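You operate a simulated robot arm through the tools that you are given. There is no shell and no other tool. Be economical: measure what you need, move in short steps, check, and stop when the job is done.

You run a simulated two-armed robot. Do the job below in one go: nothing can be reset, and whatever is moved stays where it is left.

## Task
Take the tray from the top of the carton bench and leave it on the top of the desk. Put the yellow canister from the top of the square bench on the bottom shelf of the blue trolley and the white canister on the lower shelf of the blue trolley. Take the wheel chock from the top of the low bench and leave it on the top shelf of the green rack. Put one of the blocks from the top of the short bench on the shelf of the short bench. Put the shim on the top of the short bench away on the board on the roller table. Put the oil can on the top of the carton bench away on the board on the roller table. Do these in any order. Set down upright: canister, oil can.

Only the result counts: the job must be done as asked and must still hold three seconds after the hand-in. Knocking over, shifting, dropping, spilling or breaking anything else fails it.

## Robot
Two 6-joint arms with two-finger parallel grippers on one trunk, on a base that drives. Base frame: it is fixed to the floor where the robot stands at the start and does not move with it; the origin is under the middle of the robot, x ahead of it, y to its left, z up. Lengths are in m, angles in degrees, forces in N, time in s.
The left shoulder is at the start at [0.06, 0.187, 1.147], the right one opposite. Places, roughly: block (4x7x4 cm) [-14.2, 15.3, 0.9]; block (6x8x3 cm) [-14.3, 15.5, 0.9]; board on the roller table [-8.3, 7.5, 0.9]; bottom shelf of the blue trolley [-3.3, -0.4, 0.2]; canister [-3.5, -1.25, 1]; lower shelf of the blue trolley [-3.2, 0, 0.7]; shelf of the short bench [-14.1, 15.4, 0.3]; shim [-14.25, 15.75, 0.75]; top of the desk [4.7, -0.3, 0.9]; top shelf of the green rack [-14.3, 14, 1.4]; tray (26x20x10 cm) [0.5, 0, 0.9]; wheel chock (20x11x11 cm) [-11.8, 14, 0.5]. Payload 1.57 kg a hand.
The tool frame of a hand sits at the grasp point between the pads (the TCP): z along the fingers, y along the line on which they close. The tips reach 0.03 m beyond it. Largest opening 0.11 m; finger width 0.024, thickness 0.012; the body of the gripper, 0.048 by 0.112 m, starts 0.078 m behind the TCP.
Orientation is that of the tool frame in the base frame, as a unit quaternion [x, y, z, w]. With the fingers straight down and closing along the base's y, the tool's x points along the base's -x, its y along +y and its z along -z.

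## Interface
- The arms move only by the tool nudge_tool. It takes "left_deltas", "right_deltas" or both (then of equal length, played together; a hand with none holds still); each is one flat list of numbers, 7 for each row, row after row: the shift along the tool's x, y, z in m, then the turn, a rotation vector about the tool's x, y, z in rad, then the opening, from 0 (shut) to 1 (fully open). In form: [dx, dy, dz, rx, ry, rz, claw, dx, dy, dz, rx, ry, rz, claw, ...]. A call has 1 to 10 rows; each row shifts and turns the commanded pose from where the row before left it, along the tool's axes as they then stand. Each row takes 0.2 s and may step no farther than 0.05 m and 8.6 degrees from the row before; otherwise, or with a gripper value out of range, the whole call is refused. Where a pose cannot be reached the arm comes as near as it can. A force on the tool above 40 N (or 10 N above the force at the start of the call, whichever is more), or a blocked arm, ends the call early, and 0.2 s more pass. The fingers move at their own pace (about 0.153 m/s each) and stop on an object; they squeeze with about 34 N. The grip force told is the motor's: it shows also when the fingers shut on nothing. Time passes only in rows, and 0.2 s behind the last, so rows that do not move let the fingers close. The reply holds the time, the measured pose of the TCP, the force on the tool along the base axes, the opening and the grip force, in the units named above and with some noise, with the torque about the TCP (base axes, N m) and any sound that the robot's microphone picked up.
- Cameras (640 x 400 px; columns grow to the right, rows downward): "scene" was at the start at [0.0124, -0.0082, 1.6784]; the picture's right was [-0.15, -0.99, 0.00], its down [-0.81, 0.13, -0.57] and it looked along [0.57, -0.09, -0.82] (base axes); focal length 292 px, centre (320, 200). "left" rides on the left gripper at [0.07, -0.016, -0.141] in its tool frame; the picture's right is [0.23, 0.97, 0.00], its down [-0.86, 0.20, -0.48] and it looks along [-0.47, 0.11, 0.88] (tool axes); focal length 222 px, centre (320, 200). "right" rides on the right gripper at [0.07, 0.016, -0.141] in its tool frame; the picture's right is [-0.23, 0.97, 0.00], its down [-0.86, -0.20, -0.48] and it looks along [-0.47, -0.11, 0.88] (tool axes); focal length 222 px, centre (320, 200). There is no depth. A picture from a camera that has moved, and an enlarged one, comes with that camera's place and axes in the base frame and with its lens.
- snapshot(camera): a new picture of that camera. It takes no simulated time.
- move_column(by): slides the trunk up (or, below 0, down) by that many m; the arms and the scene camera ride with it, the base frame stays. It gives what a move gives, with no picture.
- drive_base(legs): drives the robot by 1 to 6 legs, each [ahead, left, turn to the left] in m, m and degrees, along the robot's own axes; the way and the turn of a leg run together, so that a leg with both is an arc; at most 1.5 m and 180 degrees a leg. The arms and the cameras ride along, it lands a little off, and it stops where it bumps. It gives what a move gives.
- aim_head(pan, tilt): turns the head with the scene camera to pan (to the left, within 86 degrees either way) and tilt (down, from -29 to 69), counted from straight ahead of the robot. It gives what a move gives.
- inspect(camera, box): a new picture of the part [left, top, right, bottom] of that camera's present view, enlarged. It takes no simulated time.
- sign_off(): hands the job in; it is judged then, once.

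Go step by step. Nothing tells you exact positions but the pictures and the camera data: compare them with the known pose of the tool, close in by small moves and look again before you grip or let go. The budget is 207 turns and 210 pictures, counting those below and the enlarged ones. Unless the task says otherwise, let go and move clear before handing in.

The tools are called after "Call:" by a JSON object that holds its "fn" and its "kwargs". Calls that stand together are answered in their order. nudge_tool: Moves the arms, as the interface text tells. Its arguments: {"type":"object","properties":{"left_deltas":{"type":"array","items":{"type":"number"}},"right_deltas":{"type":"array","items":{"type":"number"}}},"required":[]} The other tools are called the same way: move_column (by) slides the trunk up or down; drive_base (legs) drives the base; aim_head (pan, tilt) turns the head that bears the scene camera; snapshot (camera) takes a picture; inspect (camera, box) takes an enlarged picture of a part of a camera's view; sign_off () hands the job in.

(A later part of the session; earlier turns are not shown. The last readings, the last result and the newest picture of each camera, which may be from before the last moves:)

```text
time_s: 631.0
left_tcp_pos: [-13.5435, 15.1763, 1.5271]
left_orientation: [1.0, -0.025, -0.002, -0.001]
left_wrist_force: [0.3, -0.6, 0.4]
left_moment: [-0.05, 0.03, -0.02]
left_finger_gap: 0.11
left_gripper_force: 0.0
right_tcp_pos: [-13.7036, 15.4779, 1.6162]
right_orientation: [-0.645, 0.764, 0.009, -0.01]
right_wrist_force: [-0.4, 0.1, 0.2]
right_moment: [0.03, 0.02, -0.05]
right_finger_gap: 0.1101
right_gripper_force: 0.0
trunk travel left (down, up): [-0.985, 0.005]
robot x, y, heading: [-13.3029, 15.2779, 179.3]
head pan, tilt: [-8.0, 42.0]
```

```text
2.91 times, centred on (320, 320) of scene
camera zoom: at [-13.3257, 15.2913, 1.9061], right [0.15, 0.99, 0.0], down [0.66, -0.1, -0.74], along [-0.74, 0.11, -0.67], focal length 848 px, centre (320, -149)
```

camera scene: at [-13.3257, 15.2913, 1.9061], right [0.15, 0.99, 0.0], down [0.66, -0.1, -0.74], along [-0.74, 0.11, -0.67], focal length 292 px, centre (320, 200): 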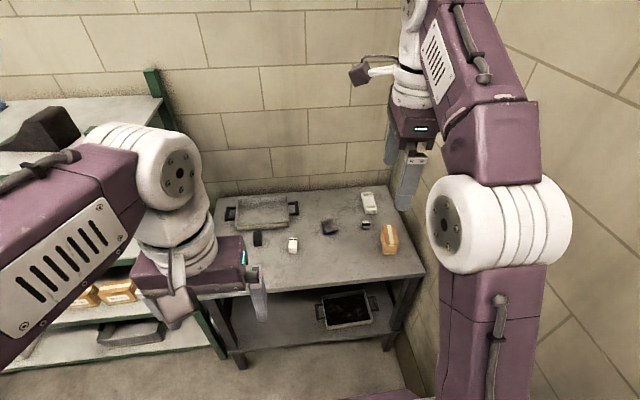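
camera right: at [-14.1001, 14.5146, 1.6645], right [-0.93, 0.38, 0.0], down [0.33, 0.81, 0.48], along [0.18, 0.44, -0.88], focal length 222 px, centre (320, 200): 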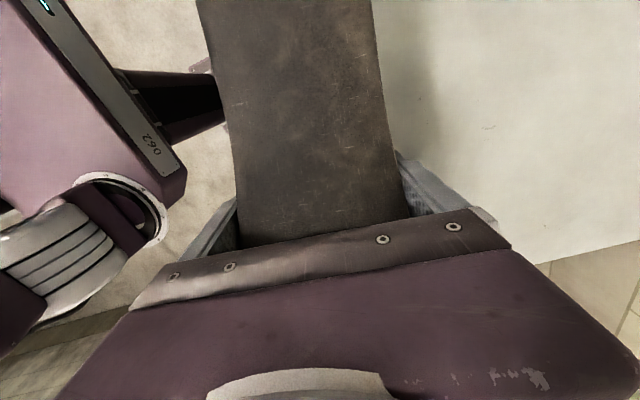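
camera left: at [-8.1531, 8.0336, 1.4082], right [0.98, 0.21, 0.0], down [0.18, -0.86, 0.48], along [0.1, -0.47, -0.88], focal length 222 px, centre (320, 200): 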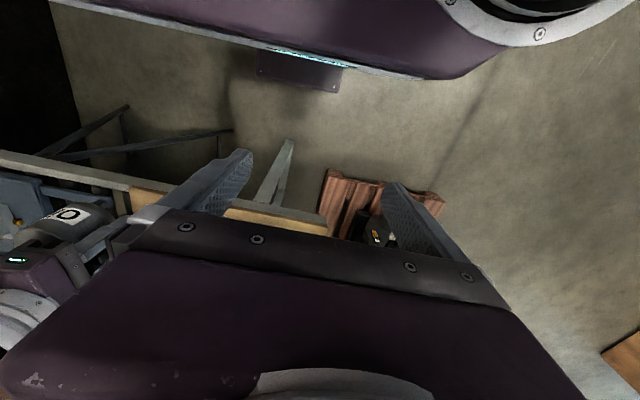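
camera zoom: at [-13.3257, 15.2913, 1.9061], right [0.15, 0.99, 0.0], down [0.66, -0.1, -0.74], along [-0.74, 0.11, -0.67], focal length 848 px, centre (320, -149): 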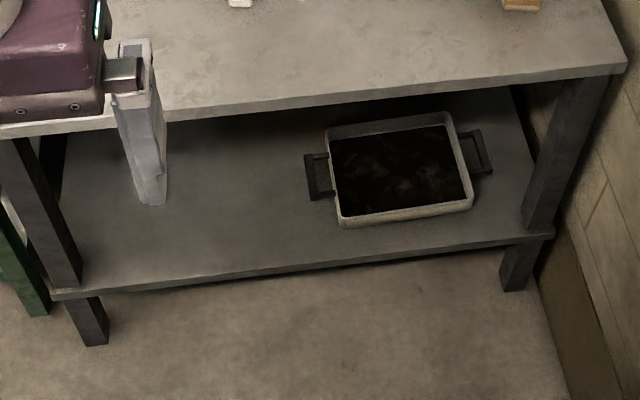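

White block (4×7×4, standing) is at (-14.26, 15.29), the dark 6×8×3 at (-14.37, 15.50), the shim at (-14.37, 15.70). I'll use the left hand (tilted 52° forward) for the white block, tuck the right hand back, and lower the trunk.

Call:
{"fn": "nudge_tool", "kwargs": {"left_deltas": [0, 0, 0, 0, -0.13, 0, 1, 0, 0, 0, 0, -0.13, 0, 1, 0, 0, 0, 0, -0.13, 0, 1, 0, 0, 0, 0, -0.13, 0, 1, 0, 0, 0, 0, -0.13, 0, 1, 0, 0, 0, 0, -0.13, 0, 1, 0, 0, 0, 0, -0.13, 0, 1], "right_deltas": [0, -0.04, 0.02, 0, 0, 0, 1, 0, -0.04, 0.02, 0, 0, 0, 1, 0, -0.04, 0, 0, 0, 0, 1, 0, 0, 0, 0, 0, 0, 1, 0, 0, 0, 0, 0, 0, 1, 0, 0, 0, 0, 0, 0, 1, 0, 0, 0, 0, 0, 0, 1]}}

Call:
{"fn": "move_column", "kwargs": {"by": -0.4}}

Call:
{"fn": "drive_base", "kwargs": {"legs": [[0, -0.16, 0.6]]}}

Call:
{"fn": "snapshot", "kwargs": {"camera": "left"}}

Call:
{"fn": "snapshot", "kwargs": {"camera": "scene"}}

```text
time_s: 632.6
left_tcp_pos: [-13.6456, 15.2697, 1.5323]
left_orientation: [0.897, -0.023, -0.442, -0.011]
left_wrist_force: [0.1, -0.3, -0.5]
left_moment: [-0.01, 0.02, 0.0]
left_finger_gap: 0.1101
left_gripper_force: 0.0
left hand out of reach, approached as far as the arm can: row 1, 2, 3, 4, 5, 6, 7
right_tcp_pos: [-13.5847, 15.4579, 1.5742]
right_orientation: [-0.645, 0.764, 0.009, -0.009]
right_wrist_force: [0.2, 0.9, 0.3]
right_moment: [0.01, 0.03, 0.02]
right_finger_gap: 0.1102
right_gripper_force: 0.1
trunk travel left (down, up): [-0.985, 0.005]
robot x, y, heading: [-13.303, 15.279, 179.6]
head pan, tilt: [-8.0, 42.0]
```

```text
time_s: 636.4
left_tcp_pos: [-13.6462, 15.27, 1.1322]
left_orientation: [0.897, -0.023, -0.441, -0.011]
left_wrist_force: [0.0, -0.5, -0.7]
left_moment: [-0.01, -0.02, -0.01]
left_finger_gap: 0.1099
left_gripper_force: 0.0
right_tcp_pos: [-13.5871, 15.4575, 1.1744]
right_orientation: [-0.645, 0.764, 0.01, -0.009]
right_wrist_force: [-0.5, 0.0, -0.1]
right_moment: [-0.01, 0.0, 0.02]
right_finger_gap: 0.11
right_gripper_force: 0.1
trunk travel left (down, up): [-0.585, 0.405]
robot x, y, heading: [-13.3045, 15.2756, 179.8]
head pan, tilt: [-8.0, 42.0]
```

```text
time_s: 637.8
left_tcp_pos: [-13.6453, 15.4248, 1.1322]
left_orientation: [0.897, -0.019, -0.441, -0.01]
left_wrist_force: [-0.8, -0.2, -0.2]
left_moment: [-0.03, 0.0, -0.04]
left_finger_gap: 0.1099
left_gripper_force: 0.1
right_tcp_pos: [-13.5866, 15.6119, 1.1736]
right_orientation: [-0.649, 0.761, 0.009, -0.01]
right_wrist_force: [0.5, -0.1, 0.4]
right_moment: [-0.03, -0.02, 0.02]
right_finger_gap: 0.1099
right_gripper_force: 0.0
trunk travel left (down, up): [-0.585, 0.405]
robot x, y, heading: [-13.3042, 15.4312, 179.8]
head pan, tilt: [-8.0, 42.0]
```

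```text
48 pictures are left
camera left: at [-13.4896, 15.4327, 1.1637], right [0.1, -0.98, -0.18], down [-0.15, -0.19, 0.97], along [-0.98, -0.07, -0.17], focal length 222 px, centre (320, 200)
```

left: 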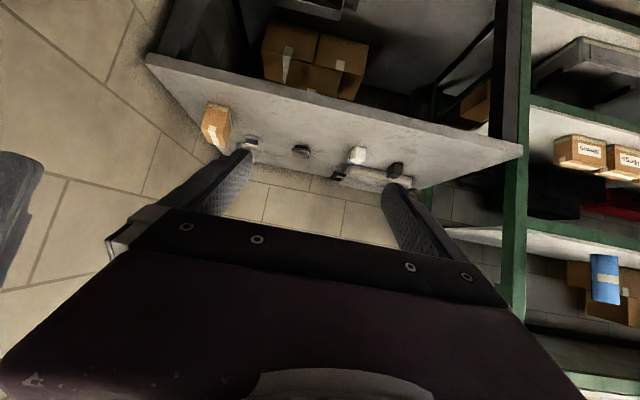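

```text
47 pictures are left
camera scene: at [-13.3248, 15.4485, 1.5061], right [0.14, 0.99, 0.0], down [0.66, -0.09, -0.74], along [-0.74, 0.1, -0.67], focal length 292 px, centre (320, 200)
```

scene: 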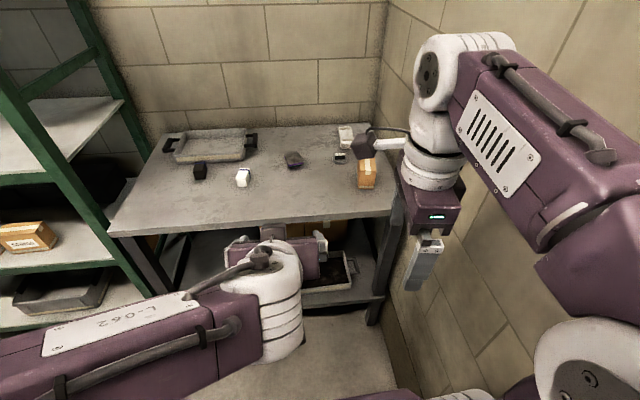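

Using the two trunk heights: bench top z≈0.87, white block front at (-14.14, 15.29), 7 cm tall. Move in so the left hand is above and before it.

Call:
{"fn": "drive_base", "kwargs": {"legs": [[0, 0.11, 0], [0.33, 0, 0]]}}

Call:
{"fn": "move_column", "kwargs": {"by": -0.12}}

Call:
{"fn": "snapshot", "kwargs": {"camera": "left"}}

```text
time_s: 640.8
left_tcp_pos: [-13.9776, 15.3144, 1.1328]
left_orientation: [0.897, -0.021, -0.442, -0.01]
left_wrist_force: [0.2, -0.1, -0.1]
left_moment: [0.01, 0.03, 0.02]
left_finger_gap: 0.1101
left_gripper_force: 0.0
right_tcp_pos: [-13.9199, 15.5043, 1.173]
right_orientation: [-0.648, 0.762, 0.009, -0.009]
right_wrist_force: [0.6, 0.3, -0.9]
right_moment: [0.0, -0.02, 0.01]
right_finger_gap: 0.1098
right_gripper_force: 0.1
trunk travel left (down, up): [-0.585, 0.405]
robot x, y, heading: [-13.6343, 15.3256, 179.5]
head pan, tilt: [-8.0, 42.0]
```

```text
time_s: 642.3
left_tcp_pos: [-13.9789, 15.3146, 1.0116]
left_orientation: [0.897, -0.02, -0.442, -0.01]
left_wrist_force: [-0.3, -0.2, -0.2]
left_moment: [0.03, -0.02, -0.03]
left_finger_gap: 0.1101
left_gripper_force: 0.1
right_tcp_pos: [-13.9197, 15.5028, 1.0538]
right_orientation: [-0.647, 0.763, 0.01, -0.009]
right_wrist_force: [0.7, 0.7, 0.3]
right_moment: [-0.01, 0.01, 0.03]
right_finger_gap: 0.11
right_gripper_force: 0.0
trunk travel left (down, up): [-0.465, 0.525]
robot x, y, heading: [-13.6348, 15.3255, 179.8]
head pan, tilt: [-8.0, 42.0]
```

```text
46 pictures are left
camera left: at [-13.8231, 15.3236, 1.0437], right [0.09, -0.98, -0.18], down [-0.15, -0.19, 0.97], along [-0.98, -0.06, -0.17], focal length 222 px, centre (320, 200)
```

left: 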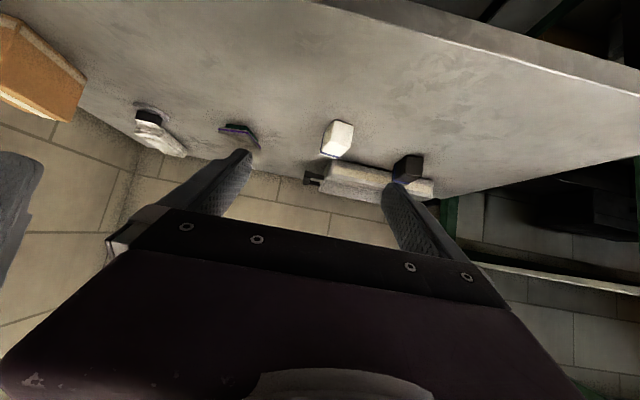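

The block is where expected. Approach along a straight line, stopping short to check.

Call:
{"fn": "nudge_tool", "kwargs": {"left_deltas": [-0.0068, 0.0065, 0.0402, 0, 0, 0, 1, -0.0068, 0.0065, 0.0402, 0, 0, 0, 1, -0.0068, 0.0065, 0.0402, 0, 0, 0, 1, -0.0068, 0.0065, 0.0402, 0, 0, 0, 1]}}

Call:
{"fn": "snapshot", "kwargs": {"camera": "left"}}

```text
time_s: 643.3
left_tcp_pos: [-14.1289, 15.2958, 0.9367]
left_orientation: [0.897, -0.02, -0.441, -0.01]
left_wrist_force: [0.4, 0.0, -0.4]
left_moment: [0.0, 0.01, 0.01]
left_finger_gap: 0.1101
left_gripper_force: 0.0
right_tcp_pos: [-13.9209, 15.5031, 1.0544]
right_orientation: [-0.648, 0.762, 0.009, -0.008]
right_wrist_force: [-0.1, -0.7, -0.2]
right_moment: [0.01, 0.01, -0.01]
right_finger_gap: 0.1102
right_gripper_force: 0.1
trunk travel left (down, up): [-0.465, 0.525]
robot x, y, heading: [-13.6362, 15.3234, 179.6]
head pan, tilt: [-8.0, 42.0]
```

```text
45 pictures are left
camera left: at [-13.9738, 15.3034, 0.9676], right [0.09, -0.98, -0.18], down [-0.15, -0.19, 0.97], along [-0.98, -0.06, -0.17], focal length 222 px, centre (320, 200)
```

left: 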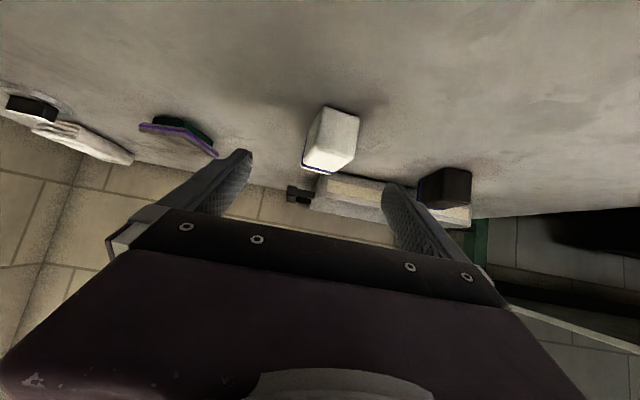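

Call:
{"fn": "nudge_tool", "kwargs": {"left_deltas": [-0.0012, 0.003, 0.0219, 0, 0, 0, 1, -0.0012, 0.003, 0.0219, 0, 0, 0, 1, 0, 0, 0, 0, 0, 0, 0, 0, 0, 0, 0, 0, 0, 0, 0, 0, 0, 0, 0, 0, 0]}}

Call:
{"fn": "nudge_tool", "kwargs": {"left_deltas": [-0.008, 0, -0.006, 0, 0, 0, 0, -0.024, 0, -0.018, 0, 0, 0, 0]}}

Call:
{"fn": "snapshot", "kwargs": {"camera": "scene"}}

```text
time_s: 644.5
left_tcp_pos: [-14.1606, 15.2914, 0.9115]
left_orientation: [0.897, -0.021, -0.441, -0.01]
left_wrist_force: [-0.9, 0.3, 2.4]
left_moment: [-0.01, 0.11, 0.08]
left_finger_gap: 0.0352
left_gripper_force: 33.5
right_tcp_pos: [-13.9198, 15.5028, 1.0545]
right_orientation: [-0.647, 0.762, 0.01, -0.009]
right_wrist_force: [-0.4, -0.2, -0.3]
right_moment: [0.0, 0.01, 0.02]
right_finger_gap: 0.1098
right_gripper_force: 0.0
trunk travel left (down, up): [-0.465, 0.525]
robot x, y, heading: [-13.6395, 15.325, 179.6]
head pan, tilt: [-8.0, 42.0]
```

```text
time_s: 645.1
left_tcp_pos: [-14.1629, 15.2921, 0.9514]
left_orientation: [0.897, -0.02, -0.442, -0.009]
left_wrist_force: [0.1, 0.1, -2.2]
left_moment: [0.0, 0.03, -0.03]
left_finger_gap: 0.035
left_gripper_force: 33.8
right_tcp_pos: [-13.9199, 15.5025, 1.0539]
right_orientation: [-0.647, 0.762, 0.01, -0.009]
right_wrist_force: [0.3, -0.3, -0.6]
right_moment: [-0.03, 0.0, -0.03]
right_finger_gap: 0.1098
right_gripper_force: 0.0
trunk travel left (down, up): [-0.465, 0.525]
robot x, y, heading: [-13.6372, 15.3238, 179.5]
head pan, tilt: [-8.0, 42.0]
```

```text
44 pictures are left
camera scene: at [-13.6579, 15.339, 1.3861], right [0.14, 0.99, 0.0], down [0.66, -0.1, -0.74], along [-0.74, 0.11, -0.67], focal length 292 px, centre (320, 200)
```

scene: 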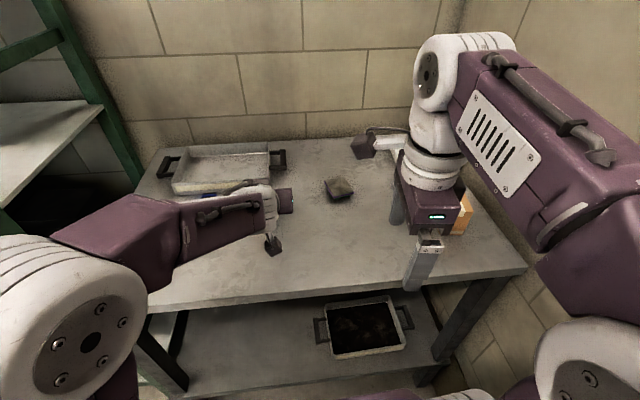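

Block gripped. Back off, lower the trunk, and look at the lower shelf.

Call:
{"fn": "nudge_tool", "kwargs": {"left_deltas": [-0.03, 0, -0.023, 0, 0, 0, 0, -0.03, 0, -0.023, 0, 0, 0, 0]}}

Call:
{"fn": "drive_base", "kwargs": {"legs": [[-0.4, 0, 0]]}}

Call:
{"fn": "move_column", "kwargs": {"by": -0.35}}

Call:
{"fn": "snapshot", "kwargs": {"camera": "scene"}}

Call:
{"fn": "snapshot", "kwargs": {"camera": "left"}}

```text
time_s: 645.7
left_tcp_pos: [-14.1622, 15.2937, 1.0265]
left_orientation: [0.897, -0.02, -0.441, -0.009]
left_wrist_force: [0.3, 0.0, -1.1]
left_moment: [-0.01, 0.01, 0.01]
left_finger_gap: 0.0351
left_gripper_force: 34.4
right_tcp_pos: [-13.921, 15.5039, 1.0535]
right_orientation: [-0.648, 0.762, 0.009, -0.01]
right_wrist_force: [0.5, 0.2, 0.8]
right_moment: [0.01, 0.0, 0.02]
right_finger_gap: 0.1099
right_gripper_force: 0.2
trunk travel left (down, up): [-0.465, 0.525]
robot x, y, heading: [-13.6376, 15.3239, 179.6]
head pan, tilt: [-8.0, 42.0]
```

```text
time_s: 648.2
left_tcp_pos: [-13.7641, 15.2932, 1.0255]
left_orientation: [0.897, -0.022, -0.441, -0.01]
left_wrist_force: [-0.3, 0.0, -0.4]
left_moment: [-0.01, 0.03, 0.02]
left_finger_gap: 0.0351
left_gripper_force: 34.1
right_tcp_pos: [-13.5211, 15.5024, 1.0539]
right_orientation: [-0.647, 0.762, 0.009, -0.009]
right_wrist_force: [1.0, 0.1, 0.6]
right_moment: [0.0, -0.02, -0.03]
right_finger_gap: 0.11
right_gripper_force: 0.1
trunk travel left (down, up): [-0.465, 0.525]
robot x, y, heading: [-13.2357, 15.3184, 179.7]
head pan, tilt: [-8.0, 42.0]
```

```text
time_s: 651.6
left_tcp_pos: [-13.7649, 15.2916, 0.6764]
left_orientation: [0.897, -0.022, -0.442, -0.011]
left_wrist_force: [0.5, 0.3, -0.9]
left_moment: [0.0, -0.06, -0.01]
left_finger_gap: 0.035
left_gripper_force: 34.0
right_tcp_pos: [-13.5214, 15.5031, 0.7043]
right_orientation: [-0.646, 0.763, 0.01, -0.009]
right_wrist_force: [-0.5, 0.4, -0.3]
right_moment: [0.0, 0.0, -0.02]
right_finger_gap: 0.1101
right_gripper_force: 0.0
trunk travel left (down, up): [-0.115, 0.875]
robot x, y, heading: [-13.243, 15.3224, 179.5]
head pan, tilt: [-8.0, 42.0]
```

```text
43 pictures are left
camera scene: at [-13.26, 15.3368, 1.0361], right [0.15, 0.99, 0.0], down [0.66, -0.1, -0.74], along [-0.73, 0.11, -0.67], focal length 292 px, centre (320, 200)
```

scene: 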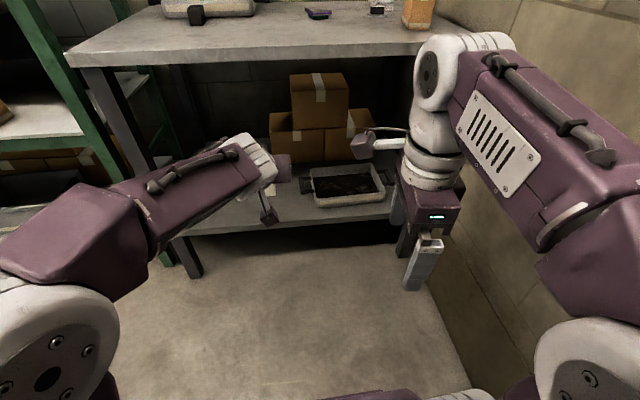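

```text
42 pictures are left
camera left: at [-13.6081, 15.3001, 0.7074], right [0.09, -0.98, -0.18], down [-0.15, -0.19, 0.97], along [-0.98, -0.06, -0.17], focal length 222 px, centre (320, 200)
```

left: 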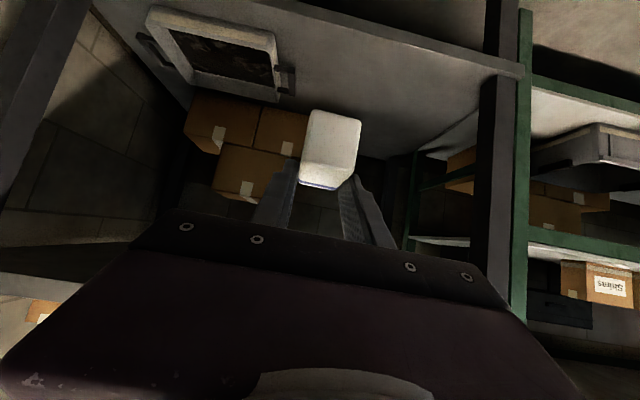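

Shelf is at z≈0.30, free left of the bin (y<15.38). Lower the hand to shelf height while outside, at y≈15.24.

Call:
{"fn": "nudge_tool", "kwargs": {"left_deltas": [0.029, 0.017, 0.0226, 0, 0, 0, 0, 0.029, 0.017, 0.0226, 0, 0, 0, 0, 0.029, 0.017, 0.0226, 0, 0, 0, 0]}}

Call:
{"fn": "move_column", "kwargs": {"by": -0.1}}

Call:
{"fn": "nudge_tool", "kwargs": {"left_deltas": [0.025, 0, 0.0195, 0, 0, 0, 0, 0.025, 0, 0.0195, 0, 0, 0, 0]}}

Call:
{"fn": "drive_base", "kwargs": {"legs": [[0.2, 0, 0]]}}

Call:
{"fn": "snapshot", "kwargs": {"camera": "left"}}

Call:
{"fn": "snapshot", "kwargs": {"camera": "scene"}}

```text
time_s: 652.4
left_tcp_pos: [-13.7671, 15.2412, 0.5654]
left_orientation: [0.898, -0.022, -0.44, -0.011]
left_wrist_force: [0.2, -0.1, -1.0]
left_moment: [0.02, 0.0, 0.01]
left_finger_gap: 0.0352
left_gripper_force: 34.4
right_tcp_pos: [-13.5209, 15.5017, 0.7048]
right_orientation: [-0.647, 0.763, 0.01, -0.009]
right_wrist_force: [-0.3, 0.2, -0.3]
right_moment: [0.01, 0.01, 0.02]
right_finger_gap: 0.1104
right_gripper_force: 0.0
trunk travel left (down, up): [-0.115, 0.875]
robot x, y, heading: [-13.2386, 15.3228, 179.8]
head pan, tilt: [-8.0, 42.0]
```

```text
time_s: 653.7
left_tcp_pos: [-13.768, 15.2411, 0.4662]
left_orientation: [0.897, -0.021, -0.441, -0.01]
left_wrist_force: [0.4, 0.1, -1.0]
left_moment: [0.01, -0.03, -0.02]
left_finger_gap: 0.0349
left_gripper_force: 34.2
right_tcp_pos: [-13.5203, 15.5009, 0.6029]
right_orientation: [-0.647, 0.763, 0.01, -0.009]
right_wrist_force: [-0.4, 0.5, 0.6]
right_moment: [0.03, 0.02, 0.02]
right_finger_gap: 0.11
right_gripper_force: 0.0
trunk travel left (down, up): [-0.015, 0.975]
robot x, y, heading: [-13.2341, 15.3199, 179.8]
head pan, tilt: [-8.0, 42.0]
```

```text
time_s: 654.3
left_tcp_pos: [-13.7682, 15.2417, 0.4027]
left_orientation: [0.897, -0.021, -0.441, -0.011]
left_wrist_force: [0.2, -0.4, -1.8]
left_moment: [-0.01, -0.02, 0.0]
left_finger_gap: 0.0353
left_gripper_force: 34.3
right_tcp_pos: [-13.5208, 15.5022, 0.6038]
right_orientation: [-0.647, 0.763, 0.01, -0.009]
right_wrist_force: [0.2, 0.2, -0.4]
right_moment: [-0.02, 0.0, -0.01]
right_finger_gap: 0.1103
right_gripper_force: 0.1
trunk travel left (down, up): [-0.015, 0.975]
robot x, y, heading: [-13.2402, 15.3231, 179.7]
head pan, tilt: [-8.0, 42.0]
```

```text
time_s: 655.9
left_tcp_pos: [-13.9691, 15.2416, 0.4023]
left_orientation: [0.897, -0.021, -0.441, -0.01]
left_wrist_force: [-0.5, 0.4, -0.7]
left_moment: [-0.02, -0.03, 0.0]
left_finger_gap: 0.0349
left_gripper_force: 34.6
right_tcp_pos: [-13.7224, 15.5023, 0.6028]
right_orientation: [-0.647, 0.762, 0.009, -0.009]
right_wrist_force: [0.7, 0.7, 0.0]
right_moment: [-0.01, 0.01, -0.04]
right_finger_gap: 0.11
right_gripper_force: 0.0
trunk travel left (down, up): [-0.015, 0.975]
robot x, y, heading: [-13.4439, 15.323, 179.6]
head pan, tilt: [-8.0, 42.0]
```

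```text
41 pictures are left
camera left: at [-13.8134, 15.2504, 0.4343], right [0.09, -0.98, -0.18], down [-0.15, -0.19, 0.97], along [-0.98, -0.06, -0.17], focal length 222 px, centre (320, 200)
```

left: 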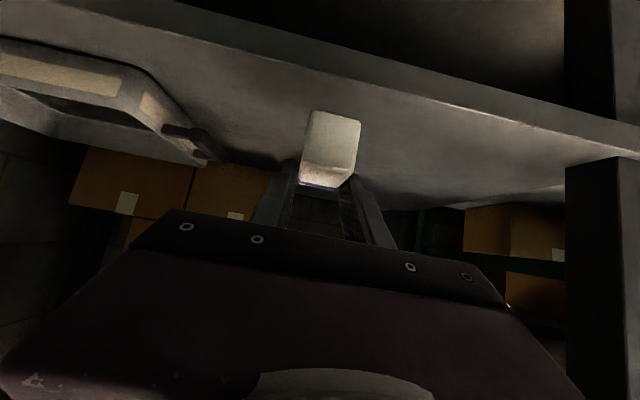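

```text
40 pictures are left
camera scene: at [-13.4605, 15.3379, 0.9361], right [0.14, 0.99, 0.0], down [0.66, -0.1, -0.74], along [-0.74, 0.11, -0.67], focal length 292 px, centre (320, 200)
```

scene: 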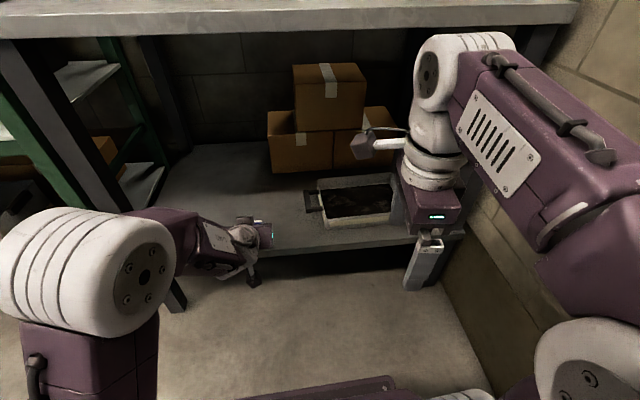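

Clear. Drive in another 0.1 m and lower the block.

Call:
{"fn": "drive_base", "kwargs": {"legs": [[0.1, 0, 0]]}}

Call:
{"fn": "nudge_tool", "kwargs": {"left_deltas": [0.0118, 0, 0.0092, 0, 0, 0, 0, 0.0118, 0, 0.0092, 0, 0, 0, 0, 0.0079, 0, 0.0062, 0, 0, 0, 0, 0.0047, 0, 0.0037, 0, 0, 0, 0]}}

Call:
{"fn": "snapshot", "kwargs": {"camera": "left"}}

```text
time_s: 657.1
left_tcp_pos: [-14.0668, 15.2435, 0.4025]
left_orientation: [0.897, -0.02, -0.441, -0.01]
left_wrist_force: [-0.3, -1.1, -0.4]
left_moment: [0.02, 0.0, -0.01]
left_finger_gap: 0.035
left_gripper_force: 33.9
right_tcp_pos: [-13.82, 15.5035, 0.6044]
right_orientation: [-0.647, 0.762, 0.01, -0.009]
right_wrist_force: [-1.3, 0.0, 0.5]
right_moment: [0.04, 0.02, -0.02]
right_finger_gap: 0.1098
right_gripper_force: 0.0
trunk travel left (down, up): [-0.015, 0.975]
robot x, y, heading: [-13.5397, 15.3249, 179.6]
head pan, tilt: [-8.0, 42.0]
```

```text
time_s: 658.1
left_tcp_pos: [-14.0677, 15.2427, 0.3561]
left_orientation: [0.897, -0.021, -0.441, -0.011]
left_wrist_force: [-0.5, 0.4, -1.5]
left_moment: [0.01, -0.01, 0.0]
left_finger_gap: 0.0353
left_gripper_force: 34.3
right_tcp_pos: [-13.8198, 15.5036, 0.6042]
right_orientation: [-0.647, 0.763, 0.009, -0.009]
right_wrist_force: [-0.4, 0.5, -0.1]
right_moment: [0.01, -0.01, -0.02]
right_finger_gap: 0.1101
right_gripper_force: 0.1
trunk travel left (down, up): [-0.015, 0.975]
robot x, y, heading: [-13.5429, 15.324, 179.9]
head pan, tilt: [-8.0, 42.0]
```

```text
39 pictures are left
camera left: at [-13.9122, 15.2511, 0.3879], right [0.09, -0.98, -0.18], down [-0.15, -0.19, 0.97], along [-0.98, -0.06, -0.17], focal length 222 px, centre (320, 200)
```

left: 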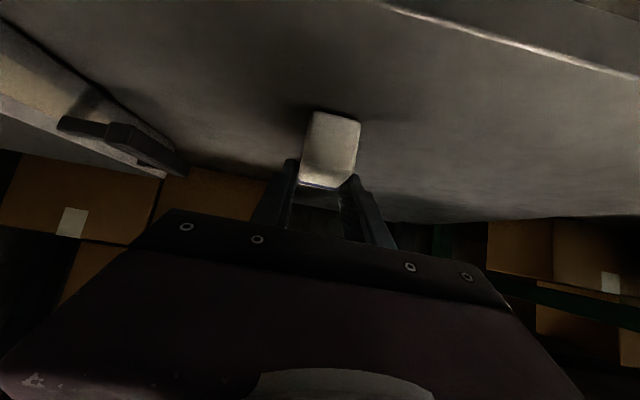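

Call:
{"fn": "nudge_tool", "kwargs": {"left_deltas": [0.004, 0, 0.0031, 0, 0, 0, 0, 0.004, 0, 0.0031, 0, 0, 0, 0, 0.0032, 0, 0.0025, 0, 0, 0, 0, 0.0032, 0, 0.0025, 0, 0, 0, 0]}}

```text
time_s: 659.0
left_tcp_pos: [-14.0716, 15.2424, 0.3469]
left_orientation: [0.893, -0.019, -0.45, -0.01]
left_wrist_force: [0.2, -0.6, 14.0]
left_moment: [-0.14, -0.31, 0.01]
left_finger_gap: 0.0353
left_gripper_force: 33.3
right_tcp_pos: [-13.8203, 15.5022, 0.6034]
right_orientation: [-0.648, 0.762, 0.01, -0.01]
right_wrist_force: [0.1, 0.4, -0.5]
right_moment: [0.0, 0.01, -0.01]
right_finger_gap: 0.1103
right_gripper_force: 0.2
trunk travel left (down, up): [-0.015, 0.975]
robot x, y, heading: [-13.5368, 15.3261, 180.0]
head pan, tilt: [-8.0, 42.0]
stopped in row 4 (left hand): the force on the tool passed its limit (the readings are from after the stop); the commanded pose is now the measured one
```

Contact. Release and retreat along the tool axis.

Call:
{"fn": "nudge_tool", "kwargs": {"left_deltas": [-0.002, 0, -0.0015, 0, 0, 0, 0, 0, 0, 0, 0, 0, 0, 0.5, 0, 0, 0, 0, 0, 0, 0.8, 0, 0, 0, 0, 0, 0, 0.8, 0, 0, -0.03, 0, 0, 0, 0.8, 0, 0, -0.04, 0, 0, 0, 0.8, 0, 0, -0.03, 0, 0, 0, 0.8]}}

Call:
{"fn": "snapshot", "kwargs": {"camera": "left"}}

```text
time_s: 660.6
left_tcp_pos: [-13.9891, 15.2371, 0.408]
left_orientation: [0.895, -0.019, -0.446, -0.009]
left_wrist_force: [-0.3, -0.1, -0.1]
left_moment: [0.02, 0.01, 0.01]
left_finger_gap: 0.0879
left_gripper_force: 0.3
right_tcp_pos: [-13.8208, 15.5018, 0.6045]
right_orientation: [-0.647, 0.762, 0.009, -0.009]
right_wrist_force: [0.3, -0.4, 0.0]
right_moment: [0.03, 0.02, 0.0]
right_finger_gap: 0.1099
right_gripper_force: 0.0
trunk travel left (down, up): [-0.015, 0.975]
robot x, y, heading: [-13.5422, 15.3253, 179.5]
head pan, tilt: [-8.0, 42.0]
```

```text
38 pictures are left
camera left: at [-13.8326, 15.246, 0.4379], right [0.09, -0.98, -0.18], down [-0.14, -0.19, 0.97], along [-0.99, -0.07, -0.16], focal length 222 px, centre (320, 200)
```

left: 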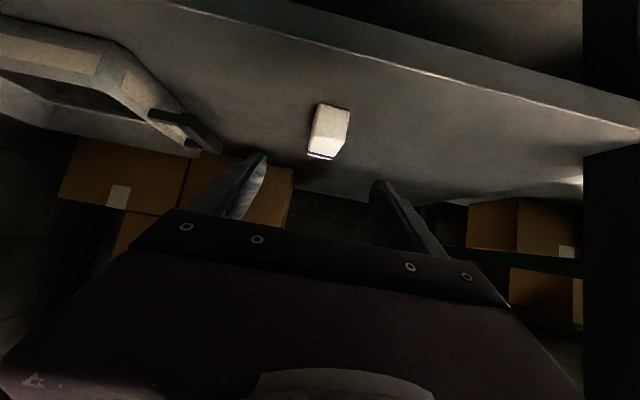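

The block stands on the lower shelf. Now the shim: back off, raise the trunk, align the right hand (closing along x) and approach.

Call:
{"fn": "drive_base", "kwargs": {"legs": [[-0.4, 0, 0]]}}

Call:
{"fn": "move_column", "kwargs": {"by": 0.4}}

Call:
{"fn": "move_column", "kwargs": {"by": 0.3}}

Call:
{"fn": "nudge_tool", "kwargs": {"left_deltas": [0, 0, -0.03, 0, 0.13, 0, 1, 0, 0, -0.02, 0, 0.13, 0, 1, 0, 0, -0.02, 0, 0.13, 0, 1, 0, 0, 0, 0, 0.13, 0, 1, 0, 0, 0, 0, 0.13, 0, 1, 0, 0, 0, 0, 0.13, 0, 1, 0, 0, 0, 0, 0.12, 0, 1], "right_deltas": [0, 0.035, -0.01, 0, 0, -0.08, 1, 0, 0.035, -0.01, 0.01, -0.015, -0.08, 1, 0, 0.035, -0.01, 0, 0, 0, 1, 0, 0.035, 0, 0, 0, 0, 1, 0, 0, 0, 0, 0, 0, 1, 0, 0, 0, 0, 0, 0, 1, 0, 0, 0, 0, 0, 0, 1]}}

Call:
{"fn": "drive_base", "kwargs": {"legs": [[0.2, -0.14, 0]]}}

Call:
{"fn": "snapshot", "kwargs": {"camera": "scene"}}

Call:
{"fn": "snapshot", "kwargs": {"camera": "right"}}

```text
time_s: 663.1
left_tcp_pos: [-13.5839, 15.2341, 0.4078]
left_orientation: [0.895, -0.017, -0.446, -0.009]
left_wrist_force: [0.6, -0.4, -1.2]
left_moment: [-0.01, 0.02, 0.02]
left_finger_gap: 0.088
left_gripper_force: 0.0
right_tcp_pos: [-13.4177, 15.5006, 0.6045]
right_orientation: [-0.651, 0.759, 0.009, -0.009]
right_wrist_force: [0.2, -1.1, 0.8]
right_moment: [0.05, -0.01, 0.01]
right_finger_gap: 0.1099
right_gripper_force: 0.1
trunk travel left (down, up): [-0.015, 0.975]
robot x, y, heading: [-13.1293, 15.3261, -179.9]
head pan, tilt: [-8.0, 42.0]
```

```text
time_s: 666.9
left_tcp_pos: [-13.5818, 15.2341, 0.808]
left_orientation: [0.895, -0.017, -0.446, -0.009]
left_wrist_force: [0.0, 0.1, -0.7]
left_moment: [-0.01, -0.01, -0.02]
left_finger_gap: 0.0881
left_gripper_force: 0.0
right_tcp_pos: [-13.4165, 15.5001, 1.0037]
right_orientation: [-0.65, 0.76, 0.01, -0.009]
right_wrist_force: [-0.5, -0.6, 0.6]
right_moment: [0.01, 0.02, 0.01]
right_finger_gap: 0.11
right_gripper_force: 0.1
trunk travel left (down, up): [-0.415, 0.575]
robot x, y, heading: [-13.1329, 15.3246, -179.8]
head pan, tilt: [-8.0, 42.0]
```

```text
time_s: 669.9
left_tcp_pos: [-13.5839, 15.2341, 1.1079]
left_orientation: [0.895, -0.017, -0.446, -0.009]
left_wrist_force: [0.0, 0.5, -0.2]
left_moment: [-0.05, 0.07, -0.02]
left_finger_gap: 0.0878
left_gripper_force: 0.0
right_tcp_pos: [-13.4178, 15.5003, 1.3048]
right_orientation: [-0.65, 0.76, 0.01, -0.009]
right_wrist_force: [-0.1, 0.7, 0.2]
right_moment: [0.01, 0.0, 0.0]
right_finger_gap: 0.11
right_gripper_force: 0.0
trunk travel left (down, up): [-0.715, 0.275]
robot x, y, heading: [-13.1325, 15.3221, -180.1]
head pan, tilt: [-8.0, 42.0]
```

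```text
time_s: 671.5
left_tcp_pos: [-13.5503, 15.2214, 1.1427]
left_orientation: [0.997, -0.003, -0.076, 0.015]
left_wrist_force: [-0.8, 0.2, 0.3]
left_moment: [0.01, -0.01, 0.01]
left_finger_gap: 0.11
left_gripper_force: 0.1
left hand out of reach, approached as far as the arm can: row 2, 3
right_tcp_pos: [-13.5563, 15.5093, 1.331]
right_orientation: [0.709, -0.705, -0.011, 0.0]
right_wrist_force: [-0.5, -1.2, -0.1]
right_moment: [-0.01, -0.03, -0.01]
right_finger_gap: 0.1099
right_gripper_force: 0.1
right hand out of reach, approached as far as the arm can: row 4
trunk travel left (down, up): [-0.715, 0.275]
robot x, y, heading: [-13.1317, 15.3249, -179.8]
head pan, tilt: [-8.0, 42.0]
```

```text
time_s: 673.3
left_tcp_pos: [-13.7501, 15.3621, 1.1432]
left_orientation: [0.997, -0.006, -0.078, 0.015]
left_wrist_force: [-0.2, 0.7, -0.6]
left_moment: [0.03, -0.02, -0.02]
left_finger_gap: 0.1098
left_gripper_force: 0.0
right_tcp_pos: [-13.7554, 15.65, 1.3325]
right_orientation: [-0.706, 0.708, 0.012, 0.0]
right_wrist_force: [-0.5, -0.1, -0.1]
right_moment: [-0.02, -0.03, -0.03]
right_finger_gap: 0.1102
right_gripper_force: 0.1
trunk travel left (down, up): [-0.715, 0.275]
robot x, y, heading: [-13.3339, 15.4645, 179.9]
head pan, tilt: [-8.0, 42.0]
```

```text
37 pictures are left
camera scene: at [-13.3554, 15.4758, 1.6361], right [0.14, 0.99, 0.0], down [0.66, -0.09, -0.74], along [-0.74, 0.11, -0.67], focal length 292 px, centre (320, 200)
```

scene: 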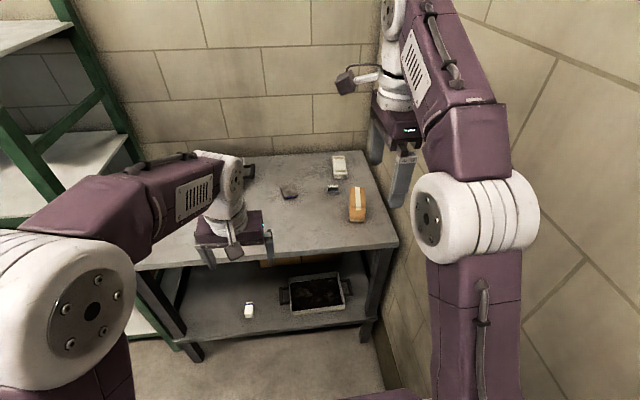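

```text
36 pictures are left
camera right: at [-13.7688, 15.576, 1.4727], right [-0.97, 0.23, 0.02], down [0.21, 0.85, 0.49], along [0.09, 0.48, -0.87], focal length 222 px, centre (320, 200)
```

right: 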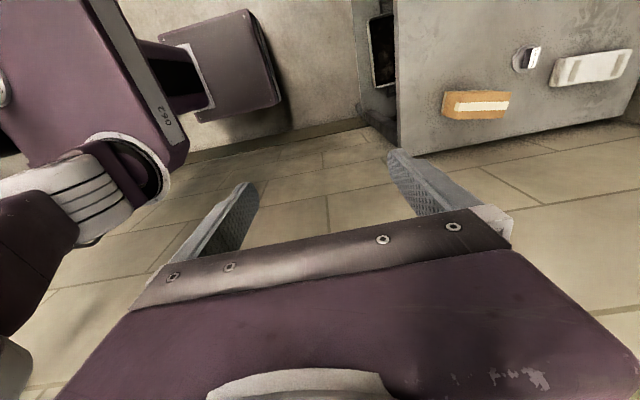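

Shim at (-14.25, 15.66). Drive in 0.37 m, lower the trunk 0.15, and bring the right hand down above the shim.

Call:
{"fn": "drive_base", "kwargs": {"legs": [[0.36, 0, 0]]}}

Call:
{"fn": "move_column", "kwargs": {"by": -0.14}}

Call:
{"fn": "nudge_tool", "kwargs": {"right_deltas": [0, 0.035, 0.03, 0, 0, 0, 1, 0, 0.035, 0.03, 0, 0, 0, 1, 0, 0.035, 0.03, 0, 0, 0, 1, 0, 0, 0.045, 0, 0, 0, 1, 0, 0, 0.035, 0, 0, 0, 1]}}

Call:
{"fn": "snapshot", "kwargs": {"camera": "right"}}

```text
time_s: 675.7
left_tcp_pos: [-14.1152, 15.3697, 1.1439]
left_orientation: [0.997, -0.01, -0.078, 0.016]
left_wrist_force: [0.5, 0.2, -0.4]
left_moment: [0.02, -0.02, -0.04]
left_finger_gap: 0.1099
left_gripper_force: 0.0
right_tcp_pos: [-14.1169, 15.6565, 1.3327]
right_orientation: [-0.704, 0.711, 0.012, -0.001]
right_wrist_force: [0.2, -0.3, 0.2]
right_moment: [0.01, 0.0, -0.01]
right_finger_gap: 0.1102
right_gripper_force: 0.1
trunk travel left (down, up): [-0.715, 0.275]
robot x, y, heading: [-13.6972, 15.4623, 179.5]
head pan, tilt: [-8.0, 42.0]
```

```text
time_s: 677.3
left_tcp_pos: [-14.115, 15.3698, 1.0032]
left_orientation: [0.997, -0.01, -0.078, 0.015]
left_wrist_force: [-0.4, 0.5, 0.7]
left_moment: [0.02, -0.02, 0.02]
left_finger_gap: 0.11
left_gripper_force: 0.1
right_tcp_pos: [-14.1181, 15.6554, 1.1928]
right_orientation: [-0.703, 0.711, 0.012, 0.0]
right_wrist_force: [0.6, 0.1, 0.1]
right_moment: [-0.03, 0.01, 0.04]
right_finger_gap: 0.1103
right_gripper_force: 0.0
trunk travel left (down, up): [-0.575, 0.415]
robot x, y, heading: [-13.6979, 15.4662, 179.4]
head pan, tilt: [-8.0, 42.0]
```

```text
time_s: 678.5
left_tcp_pos: [-14.1151, 15.3706, 1.0033]
left_orientation: [0.997, -0.011, -0.078, 0.016]
left_wrist_force: [0.2, 0.0, 0.2]
left_moment: [-0.02, 0.01, -0.02]
left_finger_gap: 0.1098
left_gripper_force: 0.1
right_tcp_pos: [-14.2151, 15.6613, 1.0198]
right_orientation: [-0.703, 0.711, 0.012, 0.0]
right_wrist_force: [0.7, -0.3, 0.0]
right_moment: [0.04, 0.01, 0.0]
right_finger_gap: 0.1102
right_gripper_force: 0.1
right hand out of reach, approached as far as the arm can: row 3
trunk travel left (down, up): [-0.575, 0.415]
robot x, y, heading: [-13.6988, 15.4662, 178.8]
head pan, tilt: [-8.0, 42.0]
```

```text
35 pictures are left
camera right: at [-14.2301, 15.5881, 1.1591], right [-0.97, 0.24, 0.02], down [0.22, 0.85, 0.49], along [0.1, 0.48, -0.87], focal length 222 px, centre (320, 200)
```

right: 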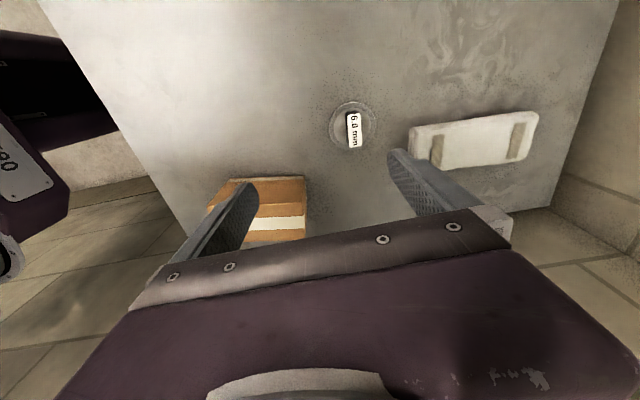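

The shim's tab is at (-14.26, 15.65); an orange box is close beside the outer finger, so I'll narrow the opening to 0.4 and approach a bit more forward and down.

Call:
{"fn": "drive_base", "kwargs": {"legs": [[0.02, 0, 0]]}}

Call:
{"fn": "nudge_tool", "kwargs": {"right_deltas": [0.006, 0.012, 0.01, 0, 0, 0, 0.4, 0.005, 0.012, 0.02, 0, 0, 0, 0.4, 0, 0, 0.025, 0, 0, 0, 0.4]}}

Call:
{"fn": "snapshot", "kwargs": {"camera": "right"}}

```text
time_s: 679.3
left_tcp_pos: [-14.1336, 15.3704, 1.0042]
left_orientation: [0.997, -0.01, -0.079, 0.016]
left_wrist_force: [0.0, 0.0, 0.6]
left_moment: [0.03, 0.0, 0.01]
left_finger_gap: 0.11
left_gripper_force: 0.2
right_tcp_pos: [-14.2324, 15.6606, 1.0214]
right_orientation: [-0.703, 0.711, 0.013, -0.001]
right_wrist_force: [0.0, -0.1, -0.2]
right_moment: [0.02, 0.04, -0.01]
right_finger_gap: 0.1098
right_gripper_force: 0.1
trunk travel left (down, up): [-0.575, 0.415]
robot x, y, heading: [-13.7228, 15.4642, 179.4]
head pan, tilt: [-8.0, 42.0]
```

```text
time_s: 680.1
left_tcp_pos: [-14.1354, 15.3706, 1.0035]
left_orientation: [0.997, -0.01, -0.078, 0.016]
left_wrist_force: [-0.2, -0.9, -1.0]
left_moment: [0.03, 0.0, 0.01]
left_finger_gap: 0.1101
left_gripper_force: 0.1
right_tcp_pos: [-14.2595, 15.6513, 0.9646]
right_orientation: [-0.703, 0.711, 0.012, 0.0]
right_wrist_force: [-0.3, 0.3, 0.0]
right_moment: [-0.04, -0.05, 0.01]
right_finger_gap: 0.0441
right_gripper_force: 0.0
trunk travel left (down, up): [-0.575, 0.415]
robot x, y, heading: [-13.7207, 15.4649, 179.1]
head pan, tilt: [-8.0, 42.0]
```

```text
34 pictures are left
camera right: at [-14.2741, 15.5793, 1.1054], right [-0.97, 0.24, 0.02], down [0.22, 0.85, 0.49], along [0.1, 0.48, -0.87], focal length 222 px, centre (320, 200)
```

right: 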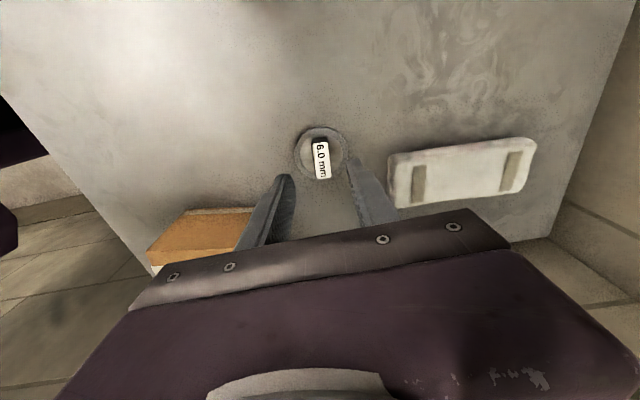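

Centred over the tab. Descend 5.5 cm and close.

Call:
{"fn": "nudge_tool", "kwargs": {"right_deltas": [0, 0, 0.02, 0, 0, 0, 0.4, 0, 0, 0.02, 0, 0, 0, 0.4, 0, 0, 0.01, 0, 0, 0, 0.4, 0, 0, 0.006, 0, 0, 0, 0.4]}}

Call:
{"fn": "snapshot", "kwargs": {"camera": "right"}}

```text
time_s: 681.1
left_tcp_pos: [-14.1351, 15.3694, 1.0035]
left_orientation: [0.997, -0.011, -0.078, 0.015]
left_wrist_force: [0.2, -0.3, 0.3]
left_moment: [0.01, 0.03, 0.01]
left_finger_gap: 0.11
left_gripper_force: 0.0
right_tcp_pos: [-14.2624, 15.651, 0.9102]
right_orientation: [-0.704, 0.71, 0.012, 0.0]
right_wrist_force: [-0.1, -0.8, 0.3]
right_moment: [-0.01, -0.01, -0.04]
right_finger_gap: 0.0437
right_gripper_force: 0.1
trunk travel left (down, up): [-0.575, 0.415]
robot x, y, heading: [-13.7197, 15.4674, 179.3]
head pan, tilt: [-8.0, 42.0]
```

```text
33 pictures are left
camera right: at [-14.2759, 15.5785, 1.0495], right [-0.97, 0.24, 0.02], down [0.22, 0.84, 0.49], along [0.1, 0.48, -0.87], focal length 222 px, centre (320, 200)
```

right: 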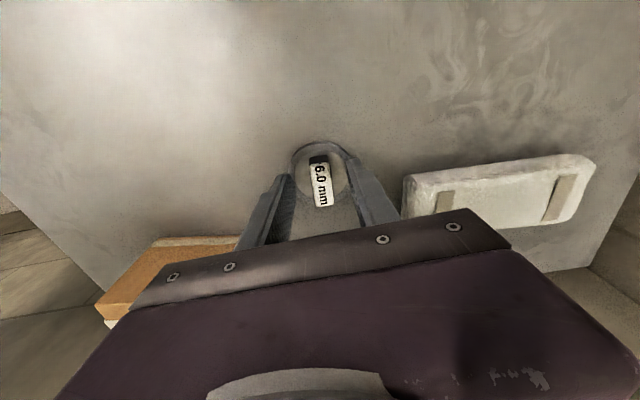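

Call:
{"fn": "nudge_tool", "kwargs": {"right_deltas": [0, 0, 0.004, 0, 0, 0, 0.4, 0, 0, 0.004, 0, 0, 0, 0.4, 0, 0, 0, 0, 0, 0, 0, 0, 0, 0, 0, 0, 0, 0, 0, 0, 0, 0, 0, 0, 0]}}

Call:
{"fn": "nudge_tool", "kwargs": {"right_deltas": [0, 0, -0.006, 0, 0, 0, 0, 0, 0, -0.02, 0, 0, 0, 0, 0, 0, -0.04, 0, 0, 0, 0]}}

Call:
{"fn": "snapshot", "kwargs": {"camera": "right"}}

```text
time_s: 682.3
left_tcp_pos: [-14.1355, 15.3701, 1.0027]
left_orientation: [0.997, -0.01, -0.079, 0.015]
left_wrist_force: [0.8, 0.2, -0.3]
left_moment: [0.0, 0.01, 0.01]
left_finger_gap: 0.11
left_gripper_force: 0.0
right_tcp_pos: [-14.2614, 15.6522, 0.9012]
right_orientation: [-0.703, 0.711, 0.012, 0.0]
right_wrist_force: [-1.6, -0.8, 3.3]
right_moment: [-0.02, -0.09, -0.01]
right_finger_gap: 0.0163
right_gripper_force: 31.7
trunk travel left (down, up): [-0.575, 0.415]
robot x, y, heading: [-13.7151, 15.4685, 179.4]
head pan, tilt: [-8.0, 42.0]
```

```text
time_s: 683.1
left_tcp_pos: [-14.1356, 15.369, 1.0036]
left_orientation: [0.997, -0.01, -0.079, 0.015]
left_wrist_force: [0.1, -0.6, 0.3]
left_moment: [0.02, 0.04, 0.0]
left_finger_gap: 0.1101
left_gripper_force: 0.0
right_tcp_pos: [-14.2569, 15.6507, 0.9681]
right_orientation: [-0.703, 0.711, 0.012, -0.002]
right_wrist_force: [-0.3, 0.4, -1.4]
right_moment: [-0.03, 0.02, -0.01]
right_finger_gap: 0.0164
right_gripper_force: 31.9
trunk travel left (down, up): [-0.575, 0.415]
robot x, y, heading: [-13.7156, 15.4651, 179.1]
head pan, tilt: [-8.0, 42.0]
```

```text
32 pictures are left
camera right: at [-14.2725, 15.5779, 1.1074], right [-0.97, 0.24, 0.02], down [0.22, 0.85, 0.49], along [0.1, 0.48, -0.87], focal length 222 px, centre (320, 200)
```

right: 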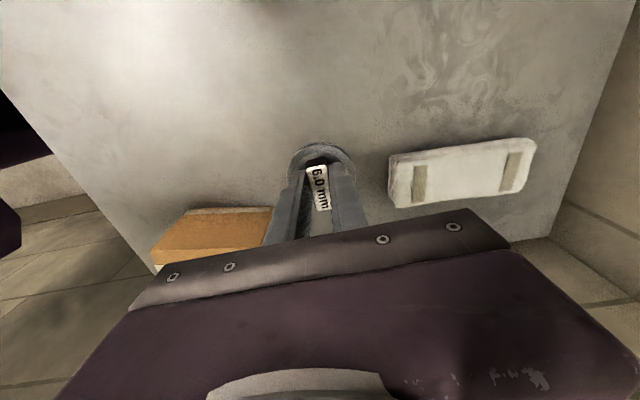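

Shim "6.0 mm" is held. Raise it and drive back to the roller table.

Call:
{"fn": "nudge_tool", "kwargs": {"right_deltas": [0, 0, -0.045, 0, 0, 0, 0, 0, -0.02, -0.045, 0, 0, 0, 0, 0, -0.04, -0.02, 0, 0, 0, 0, 0, -0.04, 0, 0, 0, 0, 0]}}

Call:
{"fn": "move_column", "kwargs": {"by": 0.2}}

Call:
{"fn": "drive_base", "kwargs": {"legs": [[-1.5, 0, 0], [-1.2, 0, 0.9], [0, 0, 90], [1.4, 0.53, 0], [1.4, 0.53, 0], [1.4, 0.53, 0]]}}

Call:
{"fn": "aim_head", "kwargs": {"pan": 5, "tilt": 20}}

Call:
{"fn": "snapshot", "kwargs": {"camera": "scene"}}

```text
time_s: 684.1
left_tcp_pos: [-14.1342, 15.3686, 1.0047]
left_orientation: [0.997, -0.01, -0.079, 0.016]
left_wrist_force: [0.9, -0.2, 1.2]
left_moment: [-0.01, -0.02, -0.01]
left_finger_gap: 0.1097
left_gripper_force: 0.0
right_tcp_pos: [-14.1569, 15.6469, 1.0776]
right_orientation: [-0.704, 0.71, 0.012, -0.001]
right_wrist_force: [0.1, -0.2, -1.7]
right_moment: [-0.01, 0.04, -0.04]
right_finger_gap: 0.0164
right_gripper_force: 32.2
trunk travel left (down, up): [-0.575, 0.415]
robot x, y, heading: [-13.7205, 15.4674, 179.4]
head pan, tilt: [-8.0, 42.0]
```

```text
time_s: 686.3
left_tcp_pos: [-14.134, 15.3695, 1.204]
left_orientation: [0.997, -0.01, -0.077, 0.016]
left_wrist_force: [-0.1, -0.3, 0.4]
left_moment: [0.05, 0.0, -0.01]
left_finger_gap: 0.1099
left_gripper_force: 0.1
right_tcp_pos: [-14.1583, 15.6477, 1.276]
right_orientation: [-0.704, 0.71, 0.012, 0.0]
right_wrist_force: [0.9, -0.4, -1.3]
right_moment: [-0.02, -0.03, 0.04]
right_finger_gap: 0.0163
right_gripper_force: 31.6
trunk travel left (down, up): [-0.775, 0.215]
robot x, y, heading: [-13.7127, 15.4645, 179.4]
head pan, tilt: [-8.0, 42.0]
```

```text
time_s: 724.4
left_tcp_pos: [-9.067, 11.0015, 1.2034]
left_orientation: [0.697, 0.713, -0.043, 0.067]
left_wrist_force: [-0.1, -0.1, -0.8]
left_moment: [0.01, 0.01, 0.0]
left_finger_gap: 0.1098
left_gripper_force: 0.0
right_tcp_pos: [-9.342, 10.9659, 1.2765]
right_orientation: [1.0, 0.017, -0.008, 0.009]
right_wrist_force: [-0.6, -0.6, -1.5]
right_moment: [-0.02, -0.03, 0.02]
right_finger_gap: 0.0165
right_gripper_force: 32.1
trunk travel left (down, up): [-0.775, 0.215]
robot x, y, heading: [-9.1802, 11.4123, -88.3]
head pan, tilt: [-8.0, 42.0]
```

```text
time_s: 725.2
left_tcp_pos: [-9.0672, 11.0008, 1.2034]
left_orientation: [0.696, 0.713, -0.043, 0.066]
left_wrist_force: [-0.2, 0.1, 0.2]
left_moment: [0.0, 0.0, 0.02]
left_finger_gap: 0.1101
left_gripper_force: 0.0
right_tcp_pos: [-9.342, 10.9651, 1.2759]
right_orientation: [1.0, 0.017, -0.007, 0.008]
right_wrist_force: [-0.3, 0.6, -2.1]
right_moment: [0.0, -0.03, 0.0]
right_finger_gap: 0.0162
right_gripper_force: 31.7
trunk travel left (down, up): [-0.775, 0.215]
robot x, y, heading: [-9.1816, 11.4121, -88.0]
head pan, tilt: [5.0, 20.0]
```

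```text
31 pictures are left
camera scene: at [-9.1696, 11.3831, 1.7304], right [-0.99, -0.12, 0.0], down [-0.04, 0.34, -0.94], along [0.11, -0.93, -0.34], focal length 292 px, centre (320, 200)
```

scene: 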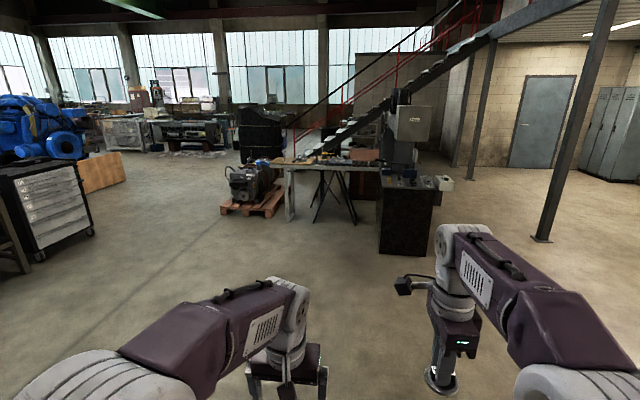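

The roller table is ahead. Drive to just north of the board's free (east) end.

Call:
{"fn": "drive_base", "kwargs": {"legs": [[1.35, 0.55, 0], [1.35, 0.55, -2]]}}

Call:
{"fn": "aim_head", "kwargs": {"pan": -5, "tilt": 40}}

Call:
{"fn": "snapshot", "kwargs": {"camera": "scene"}}

```text
time_s: 739.3
left_tcp_pos: [-7.8924, 8.3329, 1.2033]
left_orientation: [0.7, 0.71, -0.043, 0.067]
left_wrist_force: [0.7, 0.5, -0.5]
left_moment: [0.0, -0.01, -0.01]
left_finger_gap: 0.1101
left_gripper_force: 0.0
right_tcp_pos: [-8.1681, 8.3, 1.2756]
right_orientation: [1.0, 0.013, -0.008, 0.009]
right_wrist_force: [-0.8, -0.2, -2.3]
right_moment: [0.0, 0.04, 0.0]
right_finger_gap: 0.0166
right_gripper_force: 31.6
trunk travel left (down, up): [-0.775, 0.215]
robot x, y, heading: [-8.0037, 8.7457, -88.4]
head pan, tilt: [5.0, 20.0]
```

```text
time_s: 740.1
left_tcp_pos: [-7.8913, 8.3317, 1.2037]
left_orientation: [0.7, 0.71, -0.043, 0.067]
left_wrist_force: [-0.1, -0.4, 0.4]
left_moment: [0.06, -0.01, 0.03]
left_finger_gap: 0.11
left_gripper_force: 0.0
right_tcp_pos: [-8.1677, 8.299, 1.2755]
right_orientation: [1.0, 0.013, -0.007, 0.008]
right_wrist_force: [0.5, 0.4, -1.3]
right_moment: [-0.03, -0.02, 0.0]
right_finger_gap: 0.0166
right_gripper_force: 31.8
trunk travel left (down, up): [-0.775, 0.215]
robot x, y, heading: [-8.0013, 8.7471, -88.6]
head pan, tilt: [-5.0, 40.0]
```

```text
30 pictures are left
camera scene: at [-8.008, 8.7227, 1.6991], right [-1.0, 0.06, 0.0], down [0.04, 0.64, -0.77], along [-0.05, -0.76, -0.64], focal length 292 px, centre (320, 200)
```

scene: 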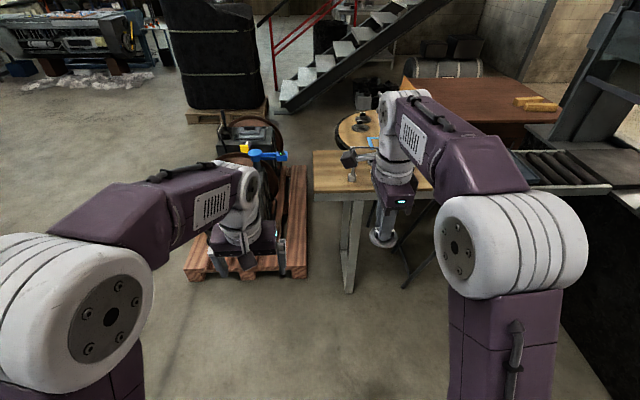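

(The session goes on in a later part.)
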